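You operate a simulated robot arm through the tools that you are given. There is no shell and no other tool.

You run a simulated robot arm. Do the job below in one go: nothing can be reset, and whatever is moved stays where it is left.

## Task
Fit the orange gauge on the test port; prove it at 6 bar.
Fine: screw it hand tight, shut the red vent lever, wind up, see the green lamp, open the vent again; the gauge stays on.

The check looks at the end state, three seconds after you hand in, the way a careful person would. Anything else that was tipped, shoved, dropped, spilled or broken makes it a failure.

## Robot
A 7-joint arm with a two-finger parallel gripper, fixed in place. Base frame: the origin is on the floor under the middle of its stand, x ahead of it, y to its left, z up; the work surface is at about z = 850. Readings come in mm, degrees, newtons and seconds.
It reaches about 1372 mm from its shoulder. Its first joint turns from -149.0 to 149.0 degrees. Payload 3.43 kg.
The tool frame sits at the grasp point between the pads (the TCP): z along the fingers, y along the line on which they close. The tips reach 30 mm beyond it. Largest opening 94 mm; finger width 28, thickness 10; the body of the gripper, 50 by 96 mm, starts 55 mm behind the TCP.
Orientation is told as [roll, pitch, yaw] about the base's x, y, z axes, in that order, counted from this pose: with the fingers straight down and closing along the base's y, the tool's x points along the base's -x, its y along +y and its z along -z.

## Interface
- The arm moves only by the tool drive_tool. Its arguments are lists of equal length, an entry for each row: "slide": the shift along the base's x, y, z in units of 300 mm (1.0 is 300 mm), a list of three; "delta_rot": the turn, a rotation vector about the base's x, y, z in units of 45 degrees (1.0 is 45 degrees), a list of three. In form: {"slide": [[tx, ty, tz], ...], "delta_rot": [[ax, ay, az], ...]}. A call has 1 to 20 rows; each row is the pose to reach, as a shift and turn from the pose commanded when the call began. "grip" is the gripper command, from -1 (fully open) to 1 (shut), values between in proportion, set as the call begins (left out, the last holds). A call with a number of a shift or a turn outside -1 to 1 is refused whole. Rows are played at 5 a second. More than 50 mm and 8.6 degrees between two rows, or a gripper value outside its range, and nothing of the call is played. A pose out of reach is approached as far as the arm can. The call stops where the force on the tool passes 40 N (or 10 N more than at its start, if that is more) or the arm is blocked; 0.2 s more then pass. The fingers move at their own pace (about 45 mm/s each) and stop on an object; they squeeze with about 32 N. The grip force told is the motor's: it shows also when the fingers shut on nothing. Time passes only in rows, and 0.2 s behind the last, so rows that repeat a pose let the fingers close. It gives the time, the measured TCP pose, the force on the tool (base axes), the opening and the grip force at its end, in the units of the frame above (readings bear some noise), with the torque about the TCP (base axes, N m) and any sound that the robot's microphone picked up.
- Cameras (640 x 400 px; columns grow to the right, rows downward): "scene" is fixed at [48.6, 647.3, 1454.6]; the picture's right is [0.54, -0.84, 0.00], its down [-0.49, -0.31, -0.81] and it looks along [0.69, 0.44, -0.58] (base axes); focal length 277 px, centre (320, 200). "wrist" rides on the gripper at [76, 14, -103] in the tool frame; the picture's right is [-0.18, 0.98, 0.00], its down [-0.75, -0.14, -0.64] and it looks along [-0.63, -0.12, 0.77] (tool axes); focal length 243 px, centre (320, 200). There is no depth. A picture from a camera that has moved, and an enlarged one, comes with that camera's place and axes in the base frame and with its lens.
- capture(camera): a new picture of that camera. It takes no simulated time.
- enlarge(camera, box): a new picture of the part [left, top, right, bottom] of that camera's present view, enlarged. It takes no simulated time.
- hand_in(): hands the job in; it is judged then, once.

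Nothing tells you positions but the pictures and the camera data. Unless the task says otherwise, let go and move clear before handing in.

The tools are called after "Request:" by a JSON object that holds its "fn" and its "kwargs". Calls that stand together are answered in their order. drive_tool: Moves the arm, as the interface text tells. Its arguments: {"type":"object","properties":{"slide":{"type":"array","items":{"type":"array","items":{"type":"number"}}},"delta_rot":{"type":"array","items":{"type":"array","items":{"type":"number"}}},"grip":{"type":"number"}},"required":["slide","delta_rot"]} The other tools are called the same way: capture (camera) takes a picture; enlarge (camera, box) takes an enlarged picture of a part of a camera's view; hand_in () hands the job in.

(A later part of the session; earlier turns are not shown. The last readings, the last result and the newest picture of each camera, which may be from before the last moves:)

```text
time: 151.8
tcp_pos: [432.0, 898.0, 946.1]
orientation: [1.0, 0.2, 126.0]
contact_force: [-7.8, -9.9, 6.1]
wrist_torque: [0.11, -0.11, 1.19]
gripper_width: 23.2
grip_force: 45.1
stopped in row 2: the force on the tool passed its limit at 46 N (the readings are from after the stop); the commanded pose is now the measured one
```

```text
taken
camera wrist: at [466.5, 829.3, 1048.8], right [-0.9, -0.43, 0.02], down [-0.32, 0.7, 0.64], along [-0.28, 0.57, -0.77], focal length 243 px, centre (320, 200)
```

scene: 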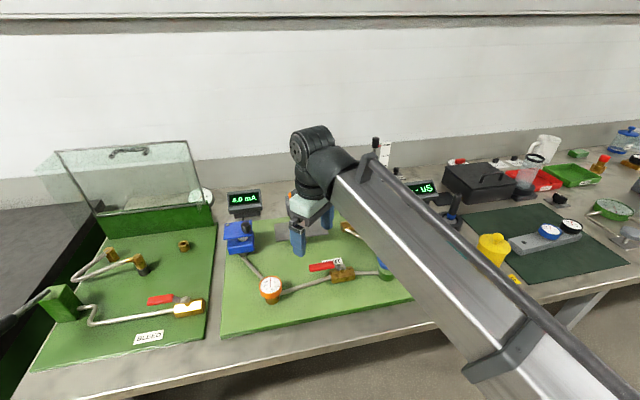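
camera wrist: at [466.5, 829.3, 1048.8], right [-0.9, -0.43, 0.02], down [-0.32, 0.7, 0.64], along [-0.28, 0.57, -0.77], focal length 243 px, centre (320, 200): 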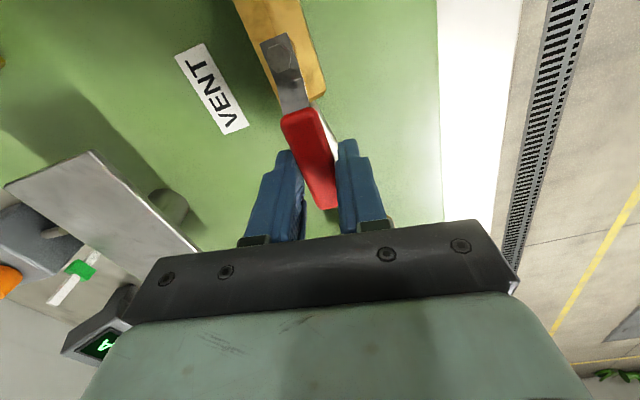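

The lever did not move clockwise; force hit 46 N, so that is a stop. I'll return to the aligned pose and then try the other direction.

Request:
{"fn": "drive_tool", "kwargs": {"slide": [[-0.001, 0.001, 0], [-0.002, 0.002, 0], [-0.002, 0.002, 0]], "delta_rot": [[-0.01, 0.01, 0.09], [-0.015, 0.015, 0.19], [-0.015, 0.015, 0.2]]}}

Request:
{"fn": "enlarge", "kwargs": {"camera": "wrist", "box": [240, 10, 400, 220]}}

Request:
{"fn": "enlarge", "kwargs": {"camera": "scene", "box": [280, 220, 380, 300]}}

```text
time: 152.7
tcp_pos: [431.6, 898.6, 946.0]
orientation: [2.0, 0.2, 134.7]
contact_force: [-21.9, -19.1, 6.1]
wrist_torque: [0.69, 0.61, -1.02]
gripper_width: 19.2
grip_force: 44.9
```

```text
1.90 times, centred on (320, 115) of wrist
camera zoom: at [476.5, 837.4, 1048.8], right [-0.83, -0.56, 0.03], down [-0.42, 0.65, 0.63], along [-0.38, 0.51, -0.77], focal length 462 px, centre (320, 362)
```

zoom: 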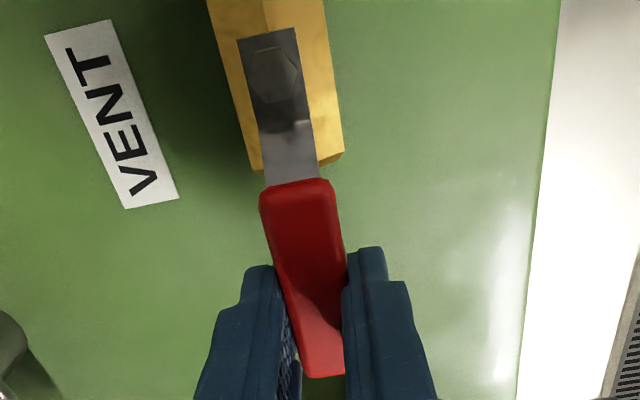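

```text
5.00 times, centred on (330, 260) of scene
camera zoom: at [48.6, 647.3, 1454.6], right [0.54, -0.84, 0.0], down [-0.49, -0.31, -0.81], along [0.69, 0.44, -0.58], focal length 1385 px, centre (270, -100)
```

zoom: 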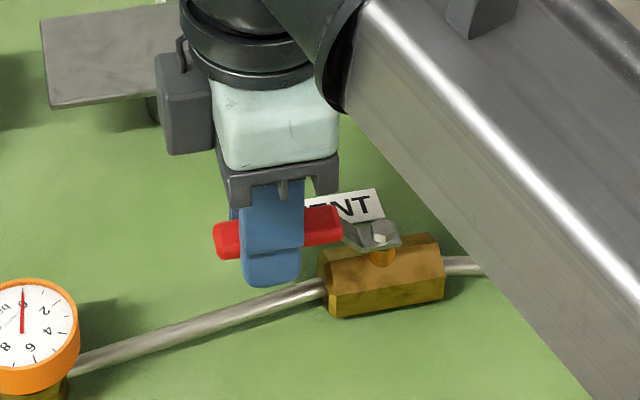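

I applied the tilt correction with the wrong sign and the tool is pressing the lever toward its stop. I'll level the tool (about +1.5°, −1.3°) and ease off toward the front.

Request:
{"fn": "drive_tool", "kwargs": {"slide": [[-0.002, -0.002, 0], [-0.004, -0.004, 0], [-0.005, -0.0045, 0], [-0.005, -0.0045, 0]], "delta_rot": [[0.011, -0.009, 0], [0.022, -0.018, 0], [0.0344, -0.0284, 0], [0.0344, -0.0284, 0]]}}

```text
time: 153.7
tcp_pos: [430.6, 897.7, 946.5]
orientation: [-0.2, 0.2, 134.8]
contact_force: [-21.1, -7.7, 10.1]
wrist_torque: [-0.94, -0.04, -0.79]
gripper_width: 19.3
grip_force: 44.8
```

Now the counter-clockwise direction (toward the bench front): first 45° along the arc.

Request:
{"fn": "drive_tool", "kwargs": {"slide": [[-0.0153, -0.0165, 0], [-0.0286, -0.0346, 0], [-0.0399, -0.0541, 0], [-0.0488, -0.0748, 0], [-0.0554, -0.0963, 0], [-0.0596, -0.1184, 0], [-0.0612, -0.1408, 0]], "delta_rot": [[0, 0, 0.143], [0, 0, 0.286], [0, 0, 0.429], [0, 0, 0.571], [0, 0, 0.714], [0, 0, 0.857], [0, 0, 1.0]]}}

Request:
{"fn": "capture", "kwargs": {"camera": "wrist"}}

Request:
{"fn": "enlarge", "kwargs": {"camera": "scene", "box": [280, 220, 380, 300]}}

```text
time: 155.2
tcp_pos: [413.9, 855.7, 946.0]
orientation: [-0.2, 0.0, 179.9]
contact_force: [-14.1, -13.2, 9.8]
wrist_torque: [-0.2, 0.45, -0.7]
gripper_width: 19.1
grip_force: 45.1
```

```text
taken
camera wrist: at [488.8, 841.1, 1048.2], right [-0.19, -0.98, 0.0], down [-0.75, 0.14, 0.64], along [-0.63, 0.12, -0.77], focal length 243 px, centre (320, 200)
```

wrist: 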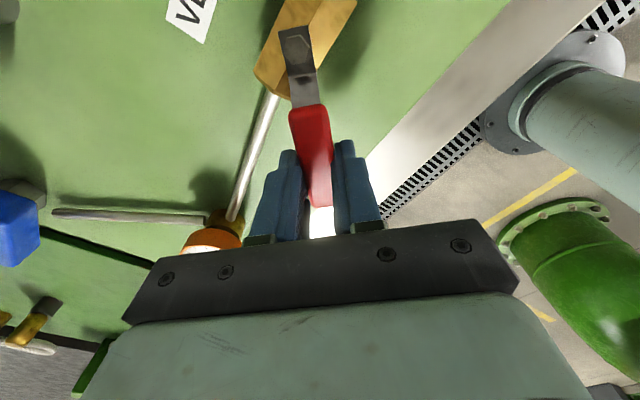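

```text
5.00 times, centred on (330, 260) of scene
camera zoom: at [48.6, 647.3, 1454.6], right [0.54, -0.84, 0.0], down [-0.49, -0.31, -0.81], along [0.69, 0.44, -0.58], focal length 1385 px, centre (270, -100)
```

zoom: 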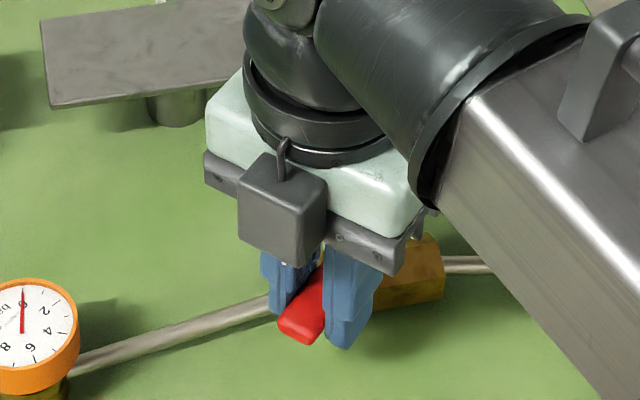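

The lever turns counter-clockwise. Continuing through the second 45° to bring it square across the pipe.

Request:
{"fn": "drive_tool", "kwargs": {"slide": [[0.0009, -0.0225, 0], [0.0042, -0.0447, 0], [0.0101, -0.0665, 0], [0.0183, -0.0874, 0], [0.0289, -0.1073, 0], [0.0416, -0.1259, 0], [0.0563, -0.1429, 0]], "delta_rot": [[0, 0, 0.143], [0, 0, 0.286], [0, 0, 0.429], [0, 0, 0.571], [0, 0, 0.714], [0, 0, 0.857], [0, 0, 1.0]]}}

Request:
{"fn": "capture", "kwargs": {"camera": "wrist"}}

Request:
{"fn": "enlarge", "kwargs": {"camera": "scene", "box": [280, 220, 380, 300]}}

```text
time: 156.8
tcp_pos: [432.4, 813.7, 945.5]
orientation: [-0.2, 0.0, -135.0]
contact_force: [-7.8, -9.0, 5.8]
wrist_torque: [-0.81, 0.71, -0.08]
gripper_width: 19.4
grip_force: 45.1
```

```text
taken
camera wrist: at [494.7, 856.8, 1048.0], right [0.56, -0.83, 0.0], down [-0.63, -0.43, 0.64], along [-0.53, -0.36, -0.77], focal length 243 px, centre (320, 200)
```

wrist: 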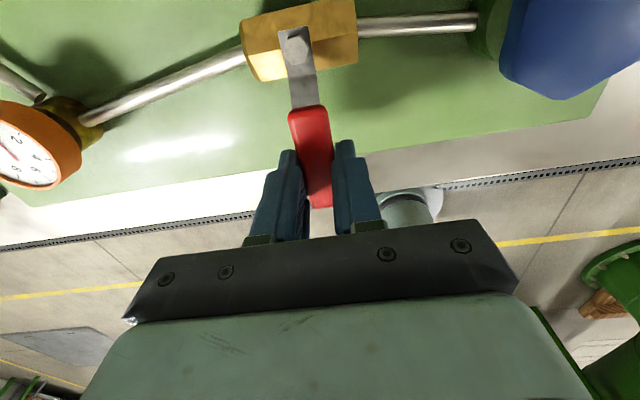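

```text
5.00 times, centred on (330, 260) of scene
camera zoom: at [48.6, 647.3, 1454.6], right [0.54, -0.84, 0.0], down [-0.49, -0.31, -0.81], along [0.69, 0.44, -0.58], focal length 1385 px, centre (270, -100)
```

zoom: 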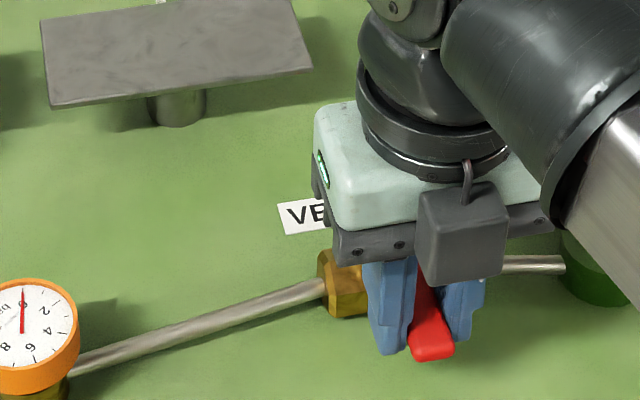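

The lever is now square to the valve body. I'll push a few degrees further to make sure it is on its closed stop.

Request:
{"fn": "drive_tool", "kwargs": {"slide": [[0.004, -0.004, 0], [0.008, -0.0075, 0], [0.0115, -0.0107, 0]], "delta_rot": [[0, 0, 0.033], [0, 0, 0.067], [0, 0, 0.1]]}}

Request:
{"fn": "enlarge", "kwargs": {"camera": "wrist", "box": [220, 0, 420, 220]}}

```text
time: 157.7
tcp_pos: [431.7, 812.3, 945.6]
orientation: [-0.4, 0.3, -130.4]
contact_force: [-13.6, 14.5, 17.0]
wrist_torque: [-0.38, 0.25, -1.45]
gripper_width: 20.4
grip_force: 45.1
```

```text
1.82 times, centred on (320, 110) of wrist
camera zoom: at [492.5, 860.3, 1048.2], right [0.63, -0.78, -0.01], down [-0.6, -0.49, 0.64], along [-0.5, -0.4, -0.77], focal length 441 px, centre (320, 364)
```

zoom: 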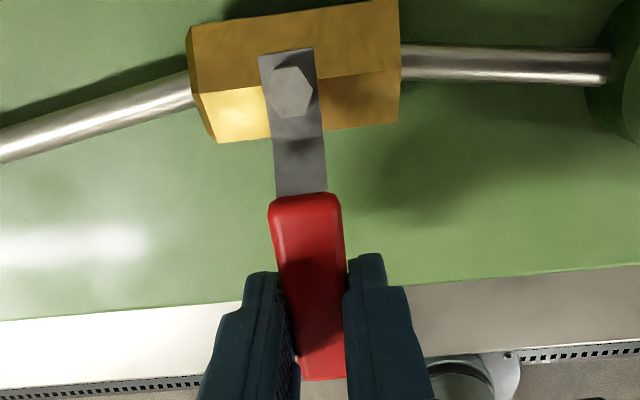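

The reaction (reverse force, twist) shows the lever is on its closed stop. Releasing and lifting straight up.

Request:
{"fn": "drive_tool", "kwargs": {"slide": [[0, 0, 0], [0, 0, 0], [0, 0, 0], [0, 0, 0], [0, 0, 0], [0, 0, 0], [0, 0, 0.06], [0, 0, 0.15], [0, 0, 0.27], [0, 0, 0.4]], "delta_rot": [[0, 0, -0.05], [0, 0, -0.1], [0, 0, -0.1], [0, 0, -0.1], [0, 0, -0.1], [0, 0, -0.1], [0, 0, -0.1], [0, 0, -0.1], [0, 0, -0.1], [0, 0, -0.1]], "grip": -1}}

Request:
{"fn": "capture", "kwargs": {"camera": "wrist"}}

Request:
{"fn": "capture", "kwargs": {"camera": "scene"}}

```text
time: 159.8
tcp_pos: [434.7, 809.8, 1065.2]
orientation: [-0.1, 0.0, -135.2]
contact_force: [0.2, 0.3, 0.3]
wrist_torque: [0.0, 0.02, -0.01]
gripper_width: 94.1
grip_force: 0.0
```

```text
taken
camera wrist: at [497.8, 853.0, 1168.0], right [0.56, -0.83, 0.0], down [-0.63, -0.43, 0.64], along [-0.53, -0.36, -0.77], focal length 243 px, centre (320, 200)
```

wrist: 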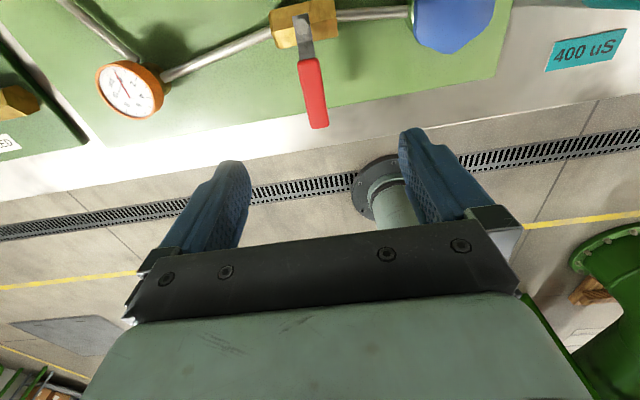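

```text
taken
```

scene: 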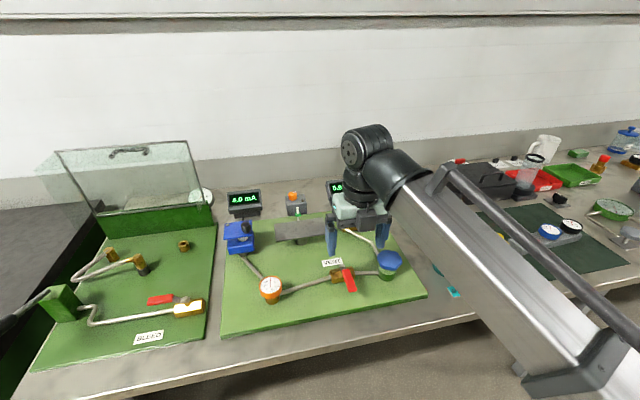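

The red lever now stands across the pipe: vent shut. Next, the blue handwheel: I put its top centre at about (546,761,933). I'll move above it at z≈1065 while turning the wrist back to ~180°.

Request:
{"fn": "drive_tool", "kwargs": {"slide": [[0.05, -0.02, 0], [0.1, -0.04, 0], [0.16, -0.07, 0], [0.22, -0.1, 0], [0.29, -0.13, 0], [0.34, -0.15, 0], [0.371, -0.163, 0], [0.371, -0.163, 0]], "delta_rot": [[0, 0, -0.14], [0, 0, -0.28], [0, 0, -0.42], [0, 0, -0.56], [0, 0, -0.7], [0, 0, -0.85], [0, 0, -1.0], [0, 0, -1.0]]}}

Request:
{"fn": "capture", "kwargs": {"camera": "wrist"}}

Request:
{"fn": "capture", "kwargs": {"camera": "scene"}}

```text
time: 161.7
tcp_pos: [545.8, 760.9, 1065.9]
orientation: [-0.2, 0.1, 179.8]
contact_force: [0.5, -0.6, -0.3]
wrist_torque: [0.0, -0.04, 0.0]
gripper_width: 94.1
grip_force: 0.1
```

```text
taken
camera wrist: at [621.0, 746.4, 1167.4], right [-0.19, -0.98, 0.0], down [-0.75, 0.14, 0.64], along [-0.63, 0.12, -0.77], focal length 243 px, centre (320, 200)
```

wrist: 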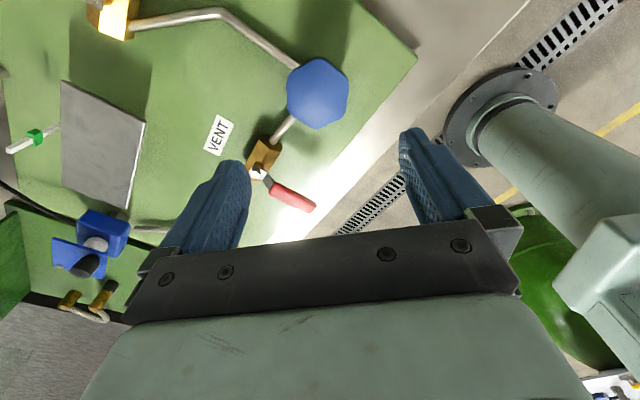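

```text
taken
```

scene: 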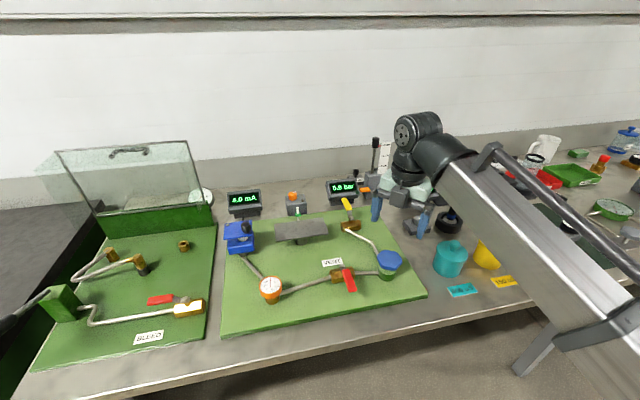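

The bar display is in view of the scene camera here. Zooming on the wheel for its centre and the orientation of its flats.

Request:
{"fn": "enlarge", "kwargs": {"camera": "wrist", "box": [270, 40, 370, 150]}}

Request:
{"fn": "enlarge", "kwargs": {"camera": "scene", "box": [320, 170, 370, 210]}}

Request:
{"fn": "enlarge", "kwargs": {"camera": "scene", "box": [360, 235, 420, 285]}}

```text
3.64 times, centred on (320, 95) of wrist
camera zoom: at [621.0, 746.4, 1167.4], right [-0.19, -0.98, 0.0], down [-0.75, 0.14, 0.64], along [-0.63, 0.12, -0.77], focal length 882 px, centre (320, 582)
```

zoom: 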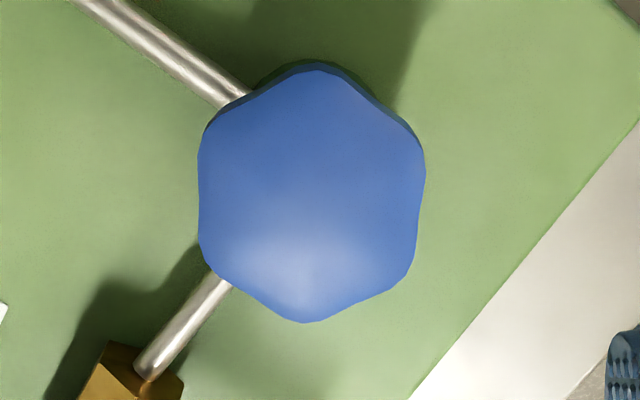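

```text
10.00 times, centred on (345, 190) of scene
camera zoom: at [48.6, 647.3, 1454.6], right [0.54, -0.84, 0.0], down [-0.49, -0.31, -0.81], along [0.69, 0.44, -0.58], focal length 2770 px, centre (70, 300)
```

zoom: 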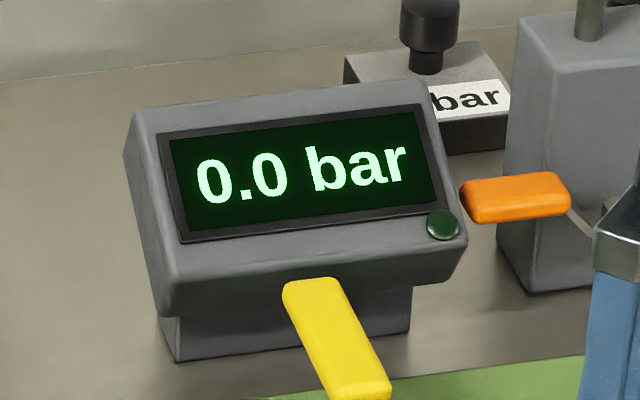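

```text
8.00 times, centred on (390, 260) of scene
camera zoom: at [48.6, 647.3, 1454.6], right [0.54, -0.84, 0.0], down [-0.49, -0.31, -0.81], along [0.69, 0.44, -0.58], focal length 2216 px, centre (-240, -280)
```

zoom: 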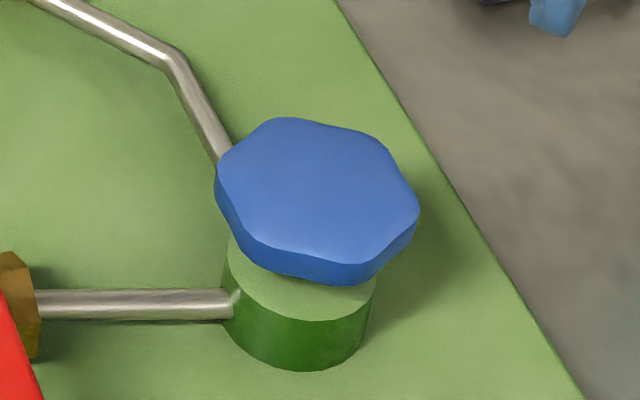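

The lamp is off and the display reads 0.0 bar. The wheel top is at (553,761,930), ~57 mm across flats, with flats matching the current yaw of 180°. I'll move over it and descend to z≈947.

Request:
{"fn": "drive_tool", "kwargs": {"slide": [[0.01, 0, 0], [0.0235, 0.0015, -0.06], [0.0235, 0.0015, -0.15], [0.0235, 0.0015, -0.25], [0.0235, 0.0015, -0.33], [0.0235, 0.0015, -0.39], [0.0235, 0.0015, -0.39]], "delta_rot": [[0, 0, 0], [0, 0, 0], [0, 0, 0], [0, 0, 0], [0, 0, 0], [0, 0, 0], [0, 0, 0]]}}

Request:
{"fn": "capture", "kwargs": {"camera": "wrist"}}

Request:
{"fn": "enlarge", "kwargs": {"camera": "scene", "box": [330, 200, 440, 300]}}

```text
time: 163.2
tcp_pos: [553.6, 763.2, 949.7]
orientation: [-0.2, 0.1, 179.9]
contact_force: [0.2, 0.0, -0.7]
wrist_torque: [0.02, 0.01, 0.04]
gripper_width: 94.2
grip_force: 0.1
```

```text
taken
camera wrist: at [629.2, 748.1, 1051.2], right [-0.19, -0.98, 0.0], down [-0.75, 0.14, 0.64], along [-0.63, 0.12, -0.77], focal length 243 px, centre (320, 200)
```

wrist: 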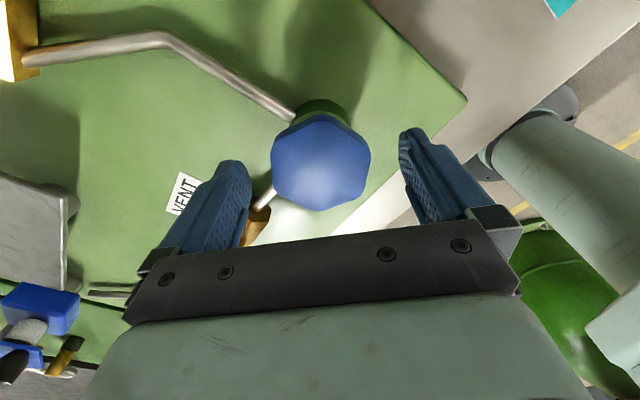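

```text
4.00 times, centred on (385, 250) of scene
camera zoom: at [48.6, 647.3, 1454.6], right [0.54, -0.84, 0.0], down [-0.49, -0.31, -0.81], along [0.69, 0.44, -0.58], focal length 1108 px, centre (60, 0)
```

zoom: 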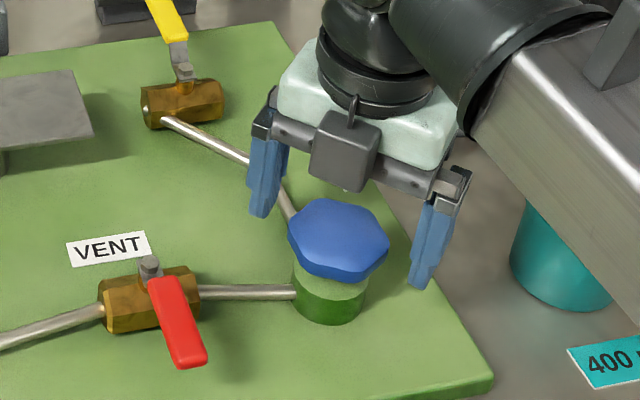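

Centred on the wheel. Lowering 4 mm more and closing on the flats.

Request:
{"fn": "drive_tool", "kwargs": {"slide": [[0, 0, -0.007], [0, 0, -0.013], [0, 0, -0.013], [0, 0, -0.013], [0, 0, -0.013], [0, 0, -0.013], [0, 0, -0.013]], "delta_rot": [[0, 0, 0], [0, 0, 0], [0, 0, 0], [0, 0, 0], [0, 0, 0], [0, 0, 0], [0, 0, 0]], "grip": 1}}

Request:
{"fn": "capture", "kwargs": {"camera": "wrist"}}

Request:
{"fn": "enlarge", "kwargs": {"camera": "scene", "box": [320, 170, 370, 210]}}

```text
time: 164.8
tcp_pos: [553.4, 763.9, 944.0]
orientation: [-0.3, 0.0, 179.9]
contact_force: [1.7, 11.6, 11.2]
wrist_torque: [0.02, -0.06, 0.0]
gripper_width: 57.7
grip_force: 45.2
```

```text
taken
camera wrist: at [628.8, 748.5, 1047.4], right [-0.19, -0.98, -0.01], down [-0.75, 0.14, 0.64], along [-0.63, 0.12, -0.77], focal length 243 px, centre (320, 200)
```

wrist: 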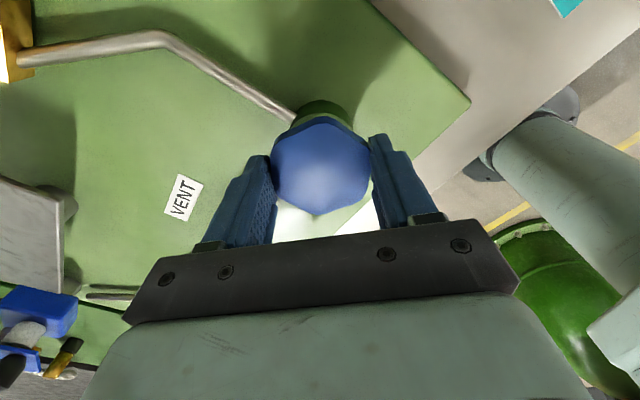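

```text
10.00 times, centred on (345, 190) of scene
camera zoom: at [48.6, 647.3, 1454.6], right [0.54, -0.84, 0.0], down [-0.49, -0.31, -0.81], along [0.69, 0.44, -0.58], focal length 2770 px, centre (70, 300)
```

zoom: 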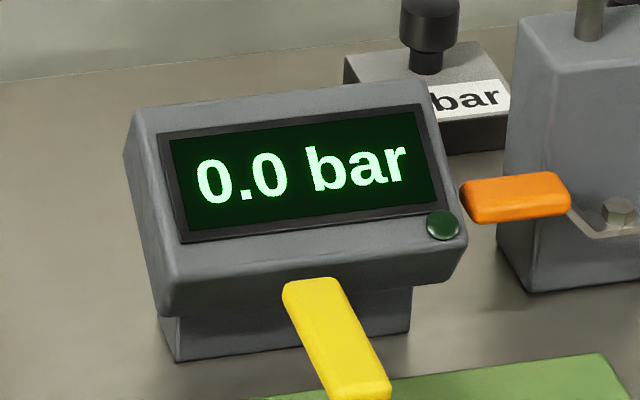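

The wheel is gripped at 57.7 mm and the display is visible (0.0 bar). Now winding clockwise 45° as a first test.

Request:
{"fn": "drive_tool", "kwargs": {"slide": [[0, 0.001, 0], [0, 0.002, 0], [0, 0.002, 0], [0, 0.002, 0], [0, 0.002, 0], [0, 0.002, 0], [0, 0.002, 0], [0, 0.002, 0]], "delta_rot": [[0, 0, -0.14], [0, 0, -0.28], [0, 0, -0.42], [0, 0, -0.56], [0, 0, -0.7], [0, 0, -0.85], [0, 0, -1.0], [0, 0, -1.0]]}}

Request:
{"fn": "capture", "kwargs": {"camera": "wrist"}}

Request:
{"fn": "enlarge", "kwargs": {"camera": "scene", "box": [320, 170, 370, 210]}}

Request:
{"fn": "enlarge", "kwargs": {"camera": "scene", "box": [245, 265, 295, 305]}}

```text
time: 166.7
tcp_pos: [553.6, 761.4, 943.8]
orientation: [-0.2, 0.1, 134.8]
contact_force: [-0.9, -2.8, -5.6]
wrist_torque: [-0.3, 0.06, 1.04]
gripper_width: 59.3
grip_force: 44.7
```

```text
taken
camera wrist: at [595.1, 698.1, 1046.3], right [-0.83, -0.56, 0.0], down [-0.43, 0.63, 0.64], along [-0.36, 0.53, -0.77], focal length 243 px, centre (320, 200)
```

wrist: 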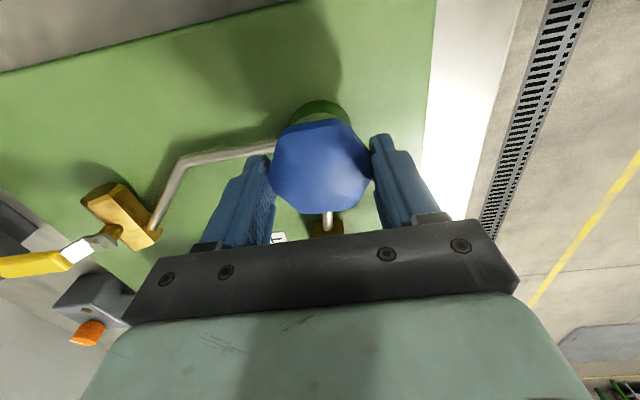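

```text
10.00 times, centred on (345, 190) of scene
camera zoom: at [48.6, 647.3, 1454.6], right [0.54, -0.84, 0.0], down [-0.49, -0.31, -0.81], along [0.69, 0.44, -0.58], focal length 2770 px, centre (70, 300)
```

zoom: 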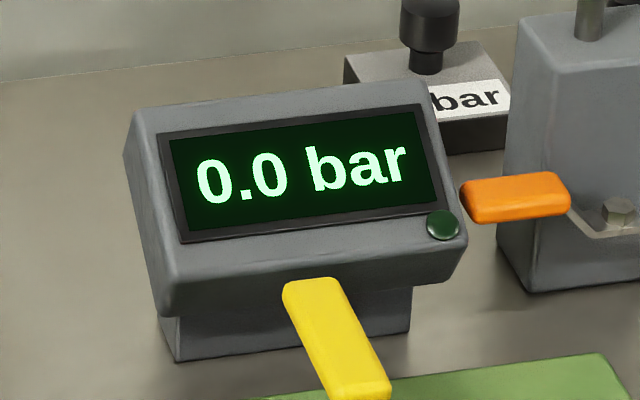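

```text
10.00 times, centred on (270, 285) of scene
camera zoom: at [48.6, 647.3, 1454.6], right [0.54, -0.84, 0.0], down [-0.49, -0.31, -0.81], along [0.69, 0.44, -0.58], focal length 2770 px, centre (820, -650)
```

zoom: 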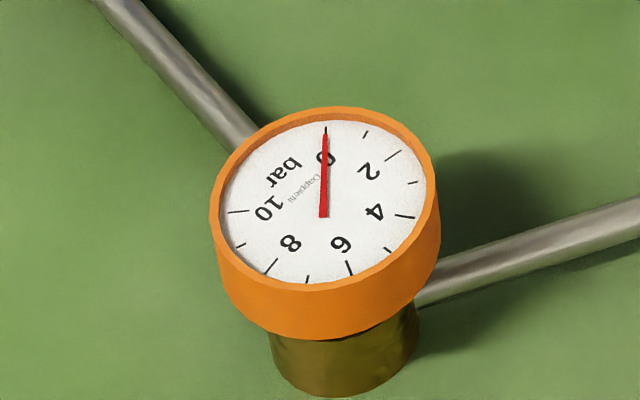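

The wheel resists with about 1 N·m; I need to see whether it turned or slipped.

Request:
{"fn": "enlarge", "kwargs": {"camera": "wrist", "box": [230, 90, 410, 250]}}

```text
2.50 times, centred on (320, 170) of wrist
camera zoom: at [595.1, 698.1, 1046.3], right [-0.83, -0.56, 0.0], down [-0.43, 0.63, 0.64], along [-0.36, 0.53, -0.77], focal length 606 px, centre (320, 275)
```

zoom: 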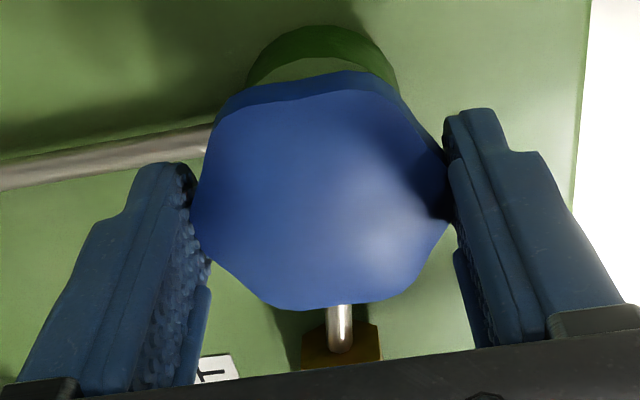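

It seems the fingers slipped over the lobes instead of turning the wheel much. I'll rotate back counter-clockwise a little and watch the torque to learn which way it moves freely.

Request:
{"fn": "drive_tool", "kwargs": {"slide": [[0, 0, 0], [0, 0, 0], [0, 0, 0], [0, 0, 0], [0, 0, 0]], "delta_rot": [[0, 0, 0.14], [0, 0, 0.28], [0, 0, 0.42], [0, 0, 0.56], [0, 0, 0.56]]}}

Request:
{"fn": "enlarge", "kwargs": {"camera": "wrist", "box": [230, 90, 410, 250]}}

Request:
{"fn": "enlarge", "kwargs": {"camera": "scene", "box": [320, 170, 370, 210]}}

```text
time: 167.8
tcp_pos: [553.4, 762.9, 944.9]
orientation: [-0.2, 0.1, 160.0]
contact_force: [4.0, -7.5, -9.8]
wrist_torque: [-0.74, -0.17, 0.0]
gripper_width: 59.6
grip_force: 44.6
```

```text
2.50 times, centred on (320, 170) of wrist
camera zoom: at [618.8, 723.4, 1046.3], right [-0.51, -0.86, 0.0], down [-0.66, 0.39, 0.64], along [-0.55, 0.33, -0.77], focal length 606 px, centre (320, 275)
```

zoom: 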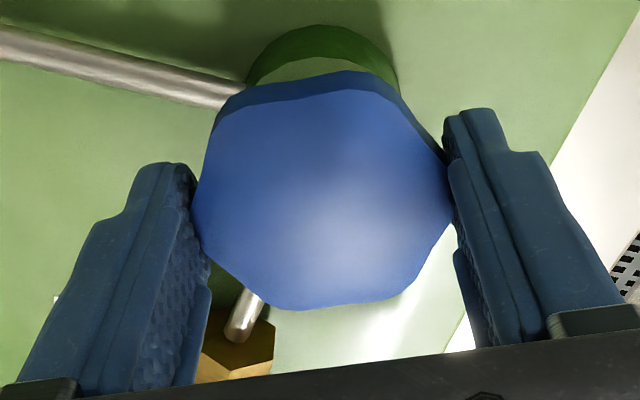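

```text
10.00 times, centred on (345, 190) of scene
camera zoom: at [48.6, 647.3, 1454.6], right [0.54, -0.84, 0.0], down [-0.49, -0.31, -0.81], along [0.69, 0.44, -0.58], focal length 2770 px, centre (70, 300)
```

zoom: 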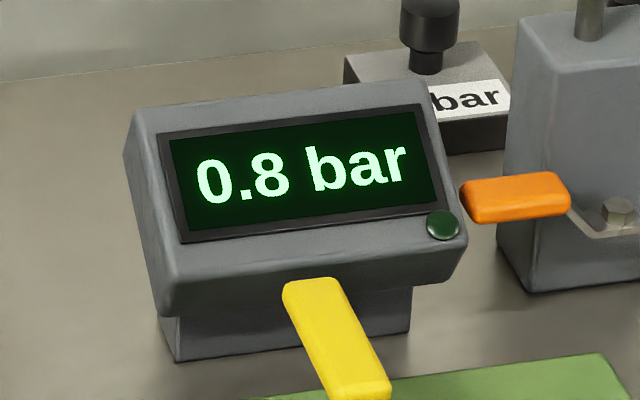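

Counter-clockwise turns it freely and the display rose to 0.8 bar (about 0.03 bar per degree), so that is the winding direction; clockwise was the zero stop. I'll release, check that the pressure holds, and then re-grip at a lower yaw for a long counter-clockwise stroke.

Request:
{"fn": "drive_tool", "kwargs": {"slide": [[0, 0, 0], [0, 0, 0], [0, 0, 0], [0, 0, 0], [0, 0, 0.05], [0, 0, 0.12], [0, 0, 0.2]], "delta_rot": [[0, 0, 0], [0, 0, 0], [0, 0, 0], [0, 0, 0], [0, 0, 0], [0, 0, 0], [0, 0, 0]], "grip": -1}}

Request:
{"fn": "enlarge", "kwargs": {"camera": "scene", "box": [320, 170, 370, 210]}}

Request:
{"fn": "enlarge", "kwargs": {"camera": "wrist", "box": [250, 50, 390, 190]}}

```text
time: 169.4
tcp_pos: [552.7, 762.9, 1004.5]
orientation: [-0.1, 0.1, 160.1]
contact_force: [-0.1, 0.3, -0.9]
wrist_torque: [0.0, 0.0, 0.02]
gripper_width: 93.9
grip_force: 0.1
```

```text
10.00 times, centred on (345, 190) of scene
camera zoom: at [48.6, 647.3, 1454.6], right [0.54, -0.84, 0.0], down [-0.49, -0.31, -0.81], along [0.69, 0.44, -0.58], focal length 2770 px, centre (70, 300)
```

zoom: 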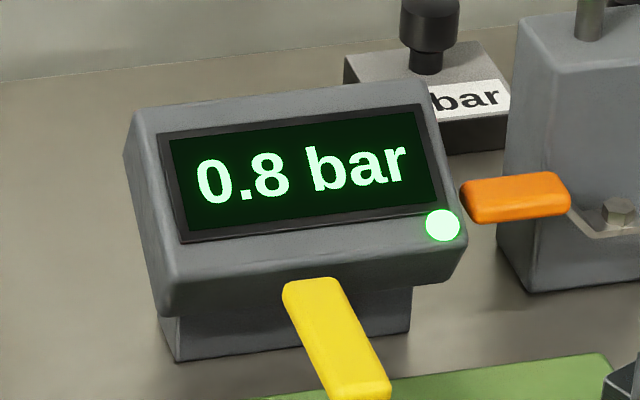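

```text
2.86 times, centred on (320, 120) of wrist
camera zoom: at [617.9, 723.4, 1107.4], right [-0.51, -0.86, 0.0], down [-0.66, 0.39, 0.64], along [-0.55, 0.33, -0.77], focal length 693 px, centre (320, 429)
```

zoom: 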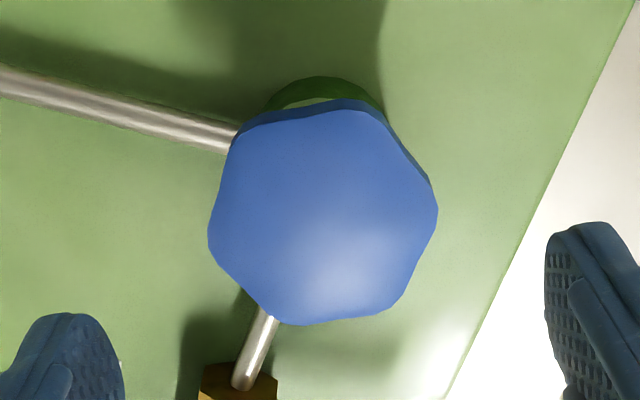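

The lamp lights once the pressure is steady, and 0.8 bar holds after release. So I need a steady 6 bar. I'll rotate the open gripper back to yaw ≈10° (flats line up there) for one long counter-clockwise stroke.

Request:
{"fn": "drive_tool", "kwargs": {"slide": [[0, 0, 0], [0, 0, 0], [0, 0, 0], [0, 0, 0], [0, 0, 0], [0, 0, 0]], "delta_rot": [[0, 0, -0.17], [0, 0, -0.34], [0, 0, -0.51], [0, 0, -0.68], [0, 0, -0.85], [0, 0, -1.0]]}}

Request:
{"fn": "drive_tool", "kwargs": {"slide": [[0, 0, 0], [0, 0, 0], [0, 0, 0], [0, 0, 0], [0, 0, 0], [0, 0, 0]], "delta_rot": [[0, 0, -0.17], [0, 0, -0.34], [0, 0, -0.51], [0, 0, -0.68], [0, 0, -0.85], [0, 0, -1.0]]}}

Request:
{"fn": "drive_tool", "kwargs": {"slide": [[0, 0, 0], [0, 0, 0], [0, 0, 0], [0, 0, 0], [0, 0, 0], [0, 0, 0]], "delta_rot": [[0, 0, -0.17], [0, 0, -0.34], [0, 0, -0.51], [0, 0, -0.68], [0, 0, -0.85], [0, 0, -1.0]]}}

Request:
{"fn": "drive_tool", "kwargs": {"slide": [[0, 0, 0], [0, 0, 0], [0, 0, 0]], "delta_rot": [[0, 0, -0.17], [0, 0, -0.333], [0, 0, -0.333]]}}

Request:
{"fn": "enlarge", "kwargs": {"camera": "wrist", "box": [250, 50, 390, 190]}}

Request:
{"fn": "capture", "kwargs": {"camera": "scene"}}

```text
time: 170.8
tcp_pos: [552.9, 763.1, 1003.8]
orientation: [-0.3, 0.1, 114.9]
contact_force: [0.6, -0.1, -0.1]
wrist_torque: [0.02, -0.03, 0.01]
gripper_width: 93.9
grip_force: 0.1
```

```text
time: 172.2
tcp_pos: [552.9, 763.1, 1004.5]
orientation: [-0.2, 0.1, 69.9]
contact_force: [0.6, 0.1, 0.9]
wrist_torque: [0.03, 0.02, 0.0]
gripper_width: 94.1
grip_force: 0.1
```

```text
time: 173.7
tcp_pos: [552.6, 762.3, 1003.5]
orientation: [-0.2, 0.1, 24.9]
contact_force: [-0.2, -0.4, 0.2]
wrist_torque: [0.0, 0.0, 0.01]
gripper_width: 93.8
grip_force: 0.0
```

```text
time: 174.4
tcp_pos: [552.6, 762.6, 1003.0]
orientation: [-0.1, 0.1, 9.9]
contact_force: [0.2, -0.1, 0.0]
wrist_torque: [0.02, 0.03, 0.01]
gripper_width: 93.9
grip_force: 0.1
```

```text
2.86 times, centred on (320, 120) of wrist
camera zoom: at [474.2, 763.5, 1105.8], right [0.01, 1.0, 0.0], down [0.77, -0.01, 0.64], along [0.64, -0.01, -0.77], focal length 693 px, centre (320, 429)
```

zoom: 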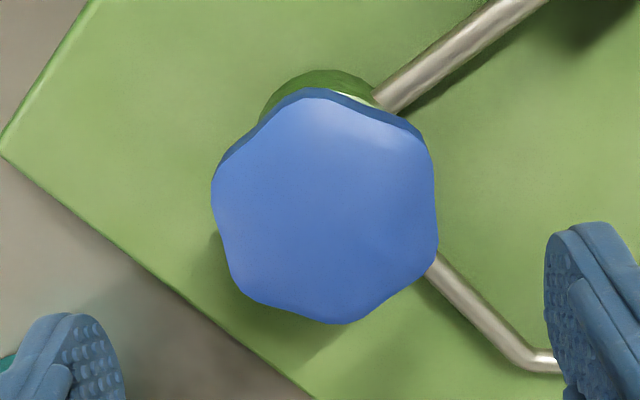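

```text
taken
```

scene: 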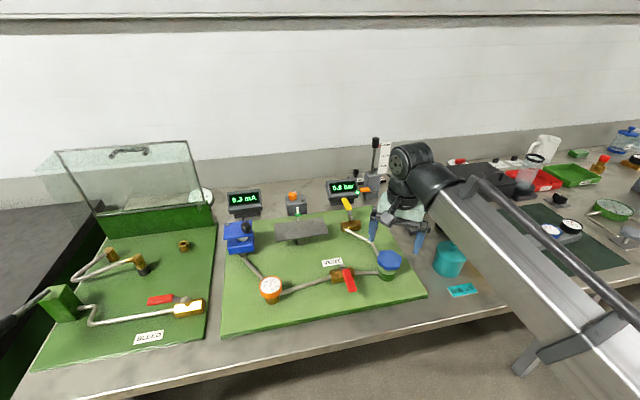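

The flats line up with the fingers and the centre is within 0.7 mm. Descending and gripping again.

Request:
{"fn": "drive_tool", "kwargs": {"slide": [[-0.0018, 0.0012, -0.06], [-0.0018, 0.0012, -0.12], [-0.0018, 0.0012, -0.17], [-0.0018, 0.0012, -0.193], [-0.0018, 0.0012, -0.193]], "delta_rot": [[0, 0, 0], [0, 0, 0], [0, 0, 0], [0, 0, 0], [0, 0, 0]]}}

Request:
{"fn": "drive_tool", "kwargs": {"slide": [[0, 0, 0], [0, 0, 0], [0, 0, 0], [0, 0, 0], [0, 0, 0], [0, 0, 0]], "delta_rot": [[0, 0, 0], [0, 0, 0], [0, 0, 0], [0, 0, 0], [0, 0, 0], [0, 0, 0]], "grip": 1}}

Request:
{"fn": "enlarge", "kwargs": {"camera": "scene", "box": [320, 170, 370, 210]}}

```text
time: 175.7
tcp_pos: [552.6, 762.7, 946.3]
orientation: [-0.2, -0.1, 10.0]
contact_force: [-0.2, 0.1, 0.1]
wrist_torque: [0.04, -0.01, 0.0]
gripper_width: 93.8
grip_force: 0.1
```

```text
time: 177.1
tcp_pos: [552.8, 763.8, 946.5]
orientation: [-0.2, 0.0, 10.1]
contact_force: [-1.2, 9.4, 0.0]
wrist_torque: [0.96, 0.13, -0.03]
gripper_width: 59.7
grip_force: 45.6
```

```text
10.00 times, centred on (345, 190) of scene
camera zoom: at [48.6, 647.3, 1454.6], right [0.54, -0.84, 0.0], down [-0.49, -0.31, -0.81], along [0.69, 0.44, -0.58], focal length 2770 px, centre (70, 300)
```

zoom: 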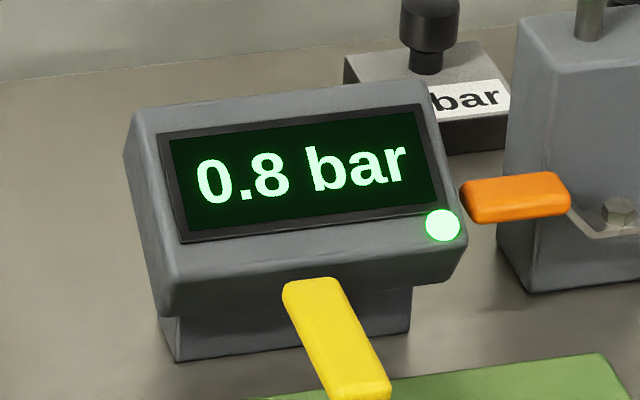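

Holding the wheel; display 0.8 bar, lamp on. Winding counter-clockwise 45°.

Request:
{"fn": "drive_tool", "kwargs": {"slide": [[0, 0.001, 0], [0, 0.002, 0], [0, 0.002, 0], [0, 0.002, 0], [0, 0.002, 0], [0, 0.002, 0], [0, 0.002, 0], [0, 0.002, 0]], "delta_rot": [[0, 0, 0.14], [0, 0, 0.28], [0, 0, 0.42], [0, 0, 0.56], [0, 0, 0.7], [0, 0, 0.85], [0, 0, 1.0], [0, 0, 1.0]]}}

Request:
{"fn": "enlarge", "kwargs": {"camera": "scene", "box": [320, 170, 370, 210]}}

Request:
{"fn": "enlarge", "kwargs": {"camera": "wrist", "box": [230, 90, 410, 250]}}

```text
time: 178.8
tcp_pos: [552.7, 764.6, 945.9]
orientation: [-0.1, 0.1, 55.2]
contact_force: [-7.7, 5.5, -0.7]
wrist_torque: [0.17, -0.15, 0.03]
gripper_width: 59.8
grip_force: 44.6
```

```text
10.00 times, centred on (345, 190) of scene
camera zoom: at [48.6, 647.3, 1454.6], right [0.54, -0.84, 0.0], down [-0.49, -0.31, -0.81], along [0.69, 0.44, -0.58], focal length 2770 px, centre (70, 300)
```

zoom: 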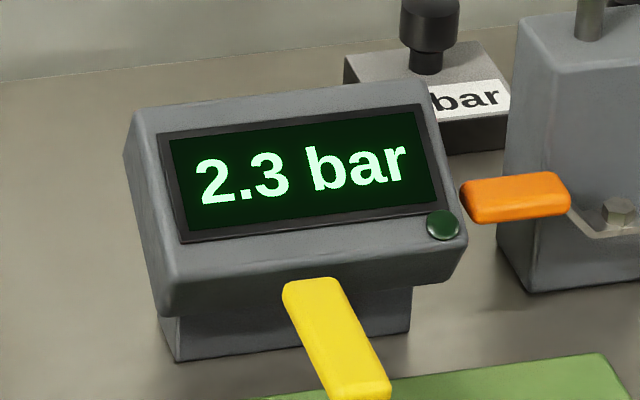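

```text
2.50 times, centred on (320, 170) of wrist
camera zoom: at [495.5, 710.2, 1048.7], right [-0.7, 0.71, 0.0], down [0.54, 0.54, 0.64], along [0.46, 0.45, -0.77], focal length 606 px, centre (320, 275)
```

zoom: 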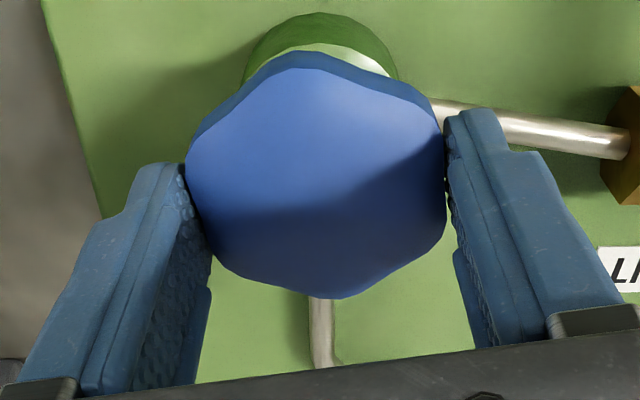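

2.3 bar: 1.5 bar per 45°. Two more 45° turns should give about 5.3 bar.

Request:
{"fn": "drive_tool", "kwargs": {"slide": [[-0.001, 0.001, 0], [-0.0015, 0.001, 0], [-0.0015, 0.001, 0], [-0.0015, 0.001, 0], [-0.0015, 0.001, 0], [-0.0015, 0.001, 0], [-0.0015, 0.001, 0], [-0.0015, 0.001, 0]], "delta_rot": [[0, 0, 0.14], [0, 0, 0.28], [0, 0, 0.42], [0, 0, 0.56], [0, 0, 0.7], [0, 0, 0.85], [0, 0, 1.0], [0, 0, 1.0]]}}

Request:
{"fn": "enlarge", "kwargs": {"camera": "scene", "box": [320, 170, 370, 210]}}

```text
time: 180.7
tcp_pos: [551.2, 765.2, 946.0]
orientation: [-0.2, 0.2, 100.2]
contact_force: [-8.4, 1.8, -0.1]
wrist_torque: [-0.35, 0.83, 0.0]
gripper_width: 59.4
grip_force: 45.4
```

```text
10.00 times, centred on (345, 190) of scene
camera zoom: at [48.6, 647.3, 1454.6], right [0.54, -0.84, 0.0], down [-0.49, -0.31, -0.81], along [0.69, 0.44, -0.58], focal length 2770 px, centre (70, 300)
```

zoom: 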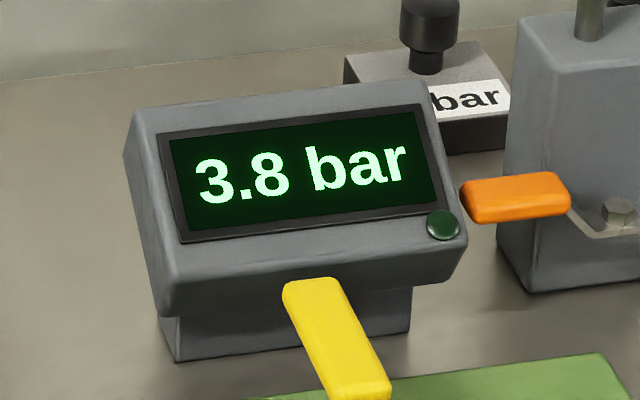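

Request:
{"fn": "drive_tool", "kwargs": {"slide": [[-0.001, 0, 0], [-0.002, 0, 0], [-0.002, 0, 0], [-0.002, 0, 0], [-0.002, 0, 0], [-0.002, 0, 0], [-0.002, 0, 0], [-0.002, 0, 0]], "delta_rot": [[0, 0, 0.14], [0, 0, 0.28], [0, 0, 0.42], [0, 0, 0.56], [0, 0, 0.7], [0, 0, 0.85], [0, 0, 1.0], [0, 0, 1.0]]}}

Request:
{"fn": "enlarge", "kwargs": {"camera": "scene", "box": [320, 170, 370, 210]}}

Request:
{"fn": "enlarge", "kwargs": {"camera": "scene", "box": [245, 265, 295, 305]}}

```text
time: 182.4
tcp_pos: [550.7, 763.9, 945.0]
orientation: [-0.2, 0.0, 145.2]
contact_force: [-4.9, -5.1, -0.1]
wrist_torque: [0.47, -0.43, -0.01]
gripper_width: 59.6
grip_force: 45.1
```

```text
10.00 times, centred on (345, 190) of scene
camera zoom: at [48.6, 647.3, 1454.6], right [0.54, -0.84, 0.0], down [-0.49, -0.31, -0.81], along [0.69, 0.44, -0.58], focal length 2770 px, centre (70, 300)
```

zoom: 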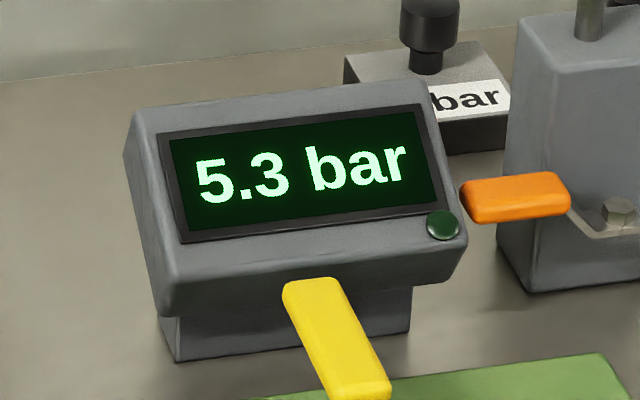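

```text
10.00 times, centred on (270, 285) of scene
camera zoom: at [48.6, 647.3, 1454.6], right [0.54, -0.84, 0.0], down [-0.49, -0.31, -0.81], along [0.69, 0.44, -0.58], focal length 2770 px, centre (820, -650)
```

zoom: 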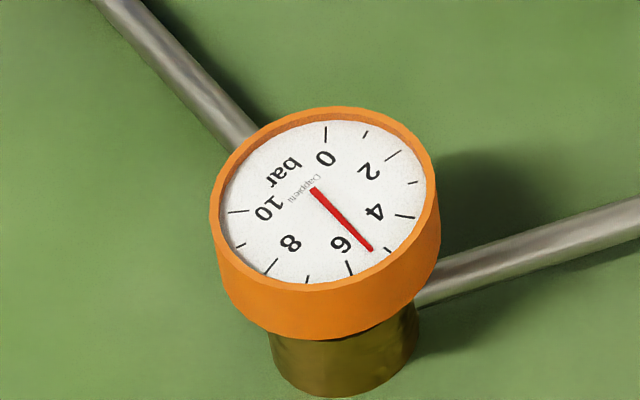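

5.3 bar, and the orange gauge's needle agrees. A final 21° should give 6.0 bar.

Request:
{"fn": "drive_tool", "kwargs": {"slide": [[0, 0, 0], [0, 0, 0], [0, 0, 0], [0, 0, 0], [0, 0, 0], [0, 0, 0]], "delta_rot": [[0, 0, 0.12], [0, 0, 0.24], [0, 0, 0.36], [0, 0, 0.465], [0, 0, 0.465], [0, 0, 0.465]]}}

Request:
{"fn": "enlarge", "kwargs": {"camera": "scene", "box": [320, 170, 370, 210]}}

Request:
{"fn": "enlarge", "kwargs": {"camera": "scene", "box": [245, 265, 295, 305]}}

```text
time: 183.8
tcp_pos: [551.0, 764.7, 946.1]
orientation: [-0.2, 0.1, 166.2]
contact_force: [-4.0, -6.9, 11.1]
wrist_torque: [-1.17, 0.12, 0.0]
gripper_width: 59.6
grip_force: 44.8
```

```text
10.00 times, centred on (345, 190) of scene
camera zoom: at [48.6, 647.3, 1454.6], right [0.54, -0.84, 0.0], down [-0.49, -0.31, -0.81], along [0.69, 0.44, -0.58], focal length 2770 px, centre (70, 300)
```

zoom: 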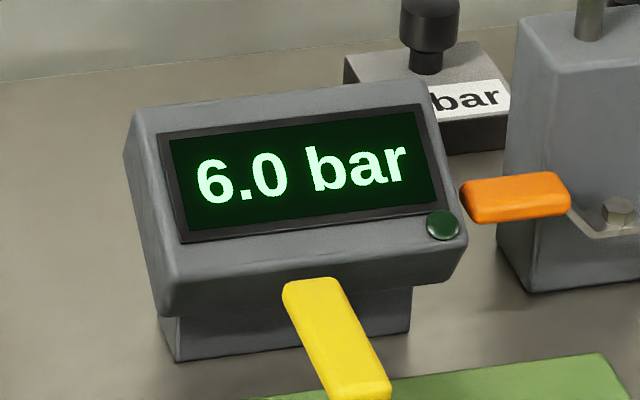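

```text
10.00 times, centred on (270, 285) of scene
camera zoom: at [48.6, 647.3, 1454.6], right [0.54, -0.84, 0.0], down [-0.49, -0.31, -0.81], along [0.69, 0.44, -0.58], focal length 2770 px, centre (820, -650)
```

zoom: 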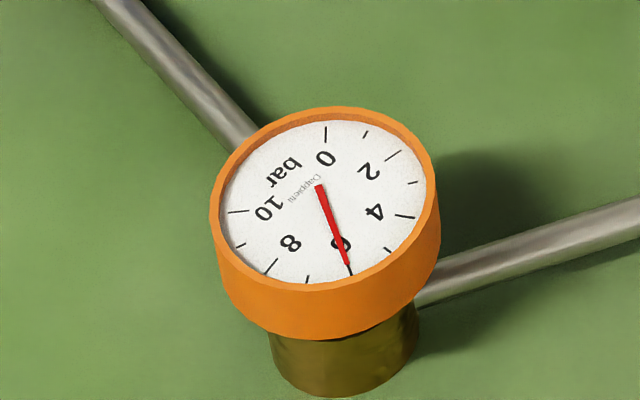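

6.0 bar on the display and exactly 6 on the gauge. I'll hold still so the reading can settle and the lamp can come on.

Request:
{"fn": "drive_tool", "kwargs": {"slide": [[0, 0, 0], [0, 0, 0], [0, 0, 0], [0, 0, 0], [0, 0, 0], [0, 0, 0], [0, 0, 0], [0, 0, 0], [0, 0, 0], [0, 0, 0], [0, 0, 0], [0, 0, 0]], "delta_rot": [[0, 0, 0], [0, 0, 0], [0, 0, 0], [0, 0, 0], [0, 0, 0], [0, 0, 0], [0, 0, 0], [0, 0, 0], [0, 0, 0], [0, 0, 0], [0, 0, 0], [0, 0, 0]]}}

Request:
{"fn": "enlarge", "kwargs": {"camera": "scene", "box": [320, 170, 370, 210]}}

```text
time: 186.4
tcp_pos: [551.5, 764.1, 947.2]
orientation: [-0.3, 0.1, 166.0]
contact_force: [-3.4, -12.4, 11.7]
wrist_torque: [-0.39, 0.1, -0.01]
gripper_width: 59.8
grip_force: 45.2
```

```text
10.00 times, centred on (345, 190) of scene
camera zoom: at [48.6, 647.3, 1454.6], right [0.54, -0.84, 0.0], down [-0.49, -0.31, -0.81], along [0.69, 0.44, -0.58], focal length 2770 px, centre (70, 300)
```

zoom: 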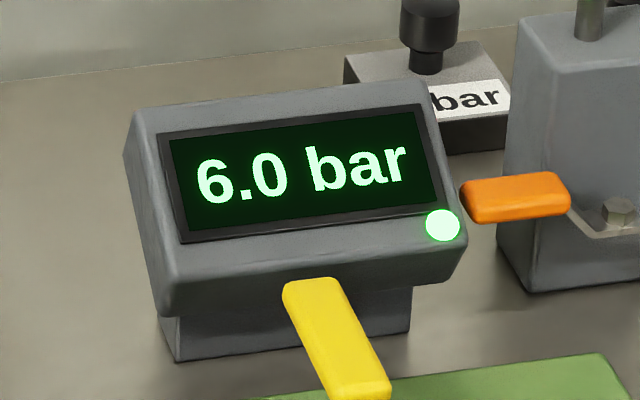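

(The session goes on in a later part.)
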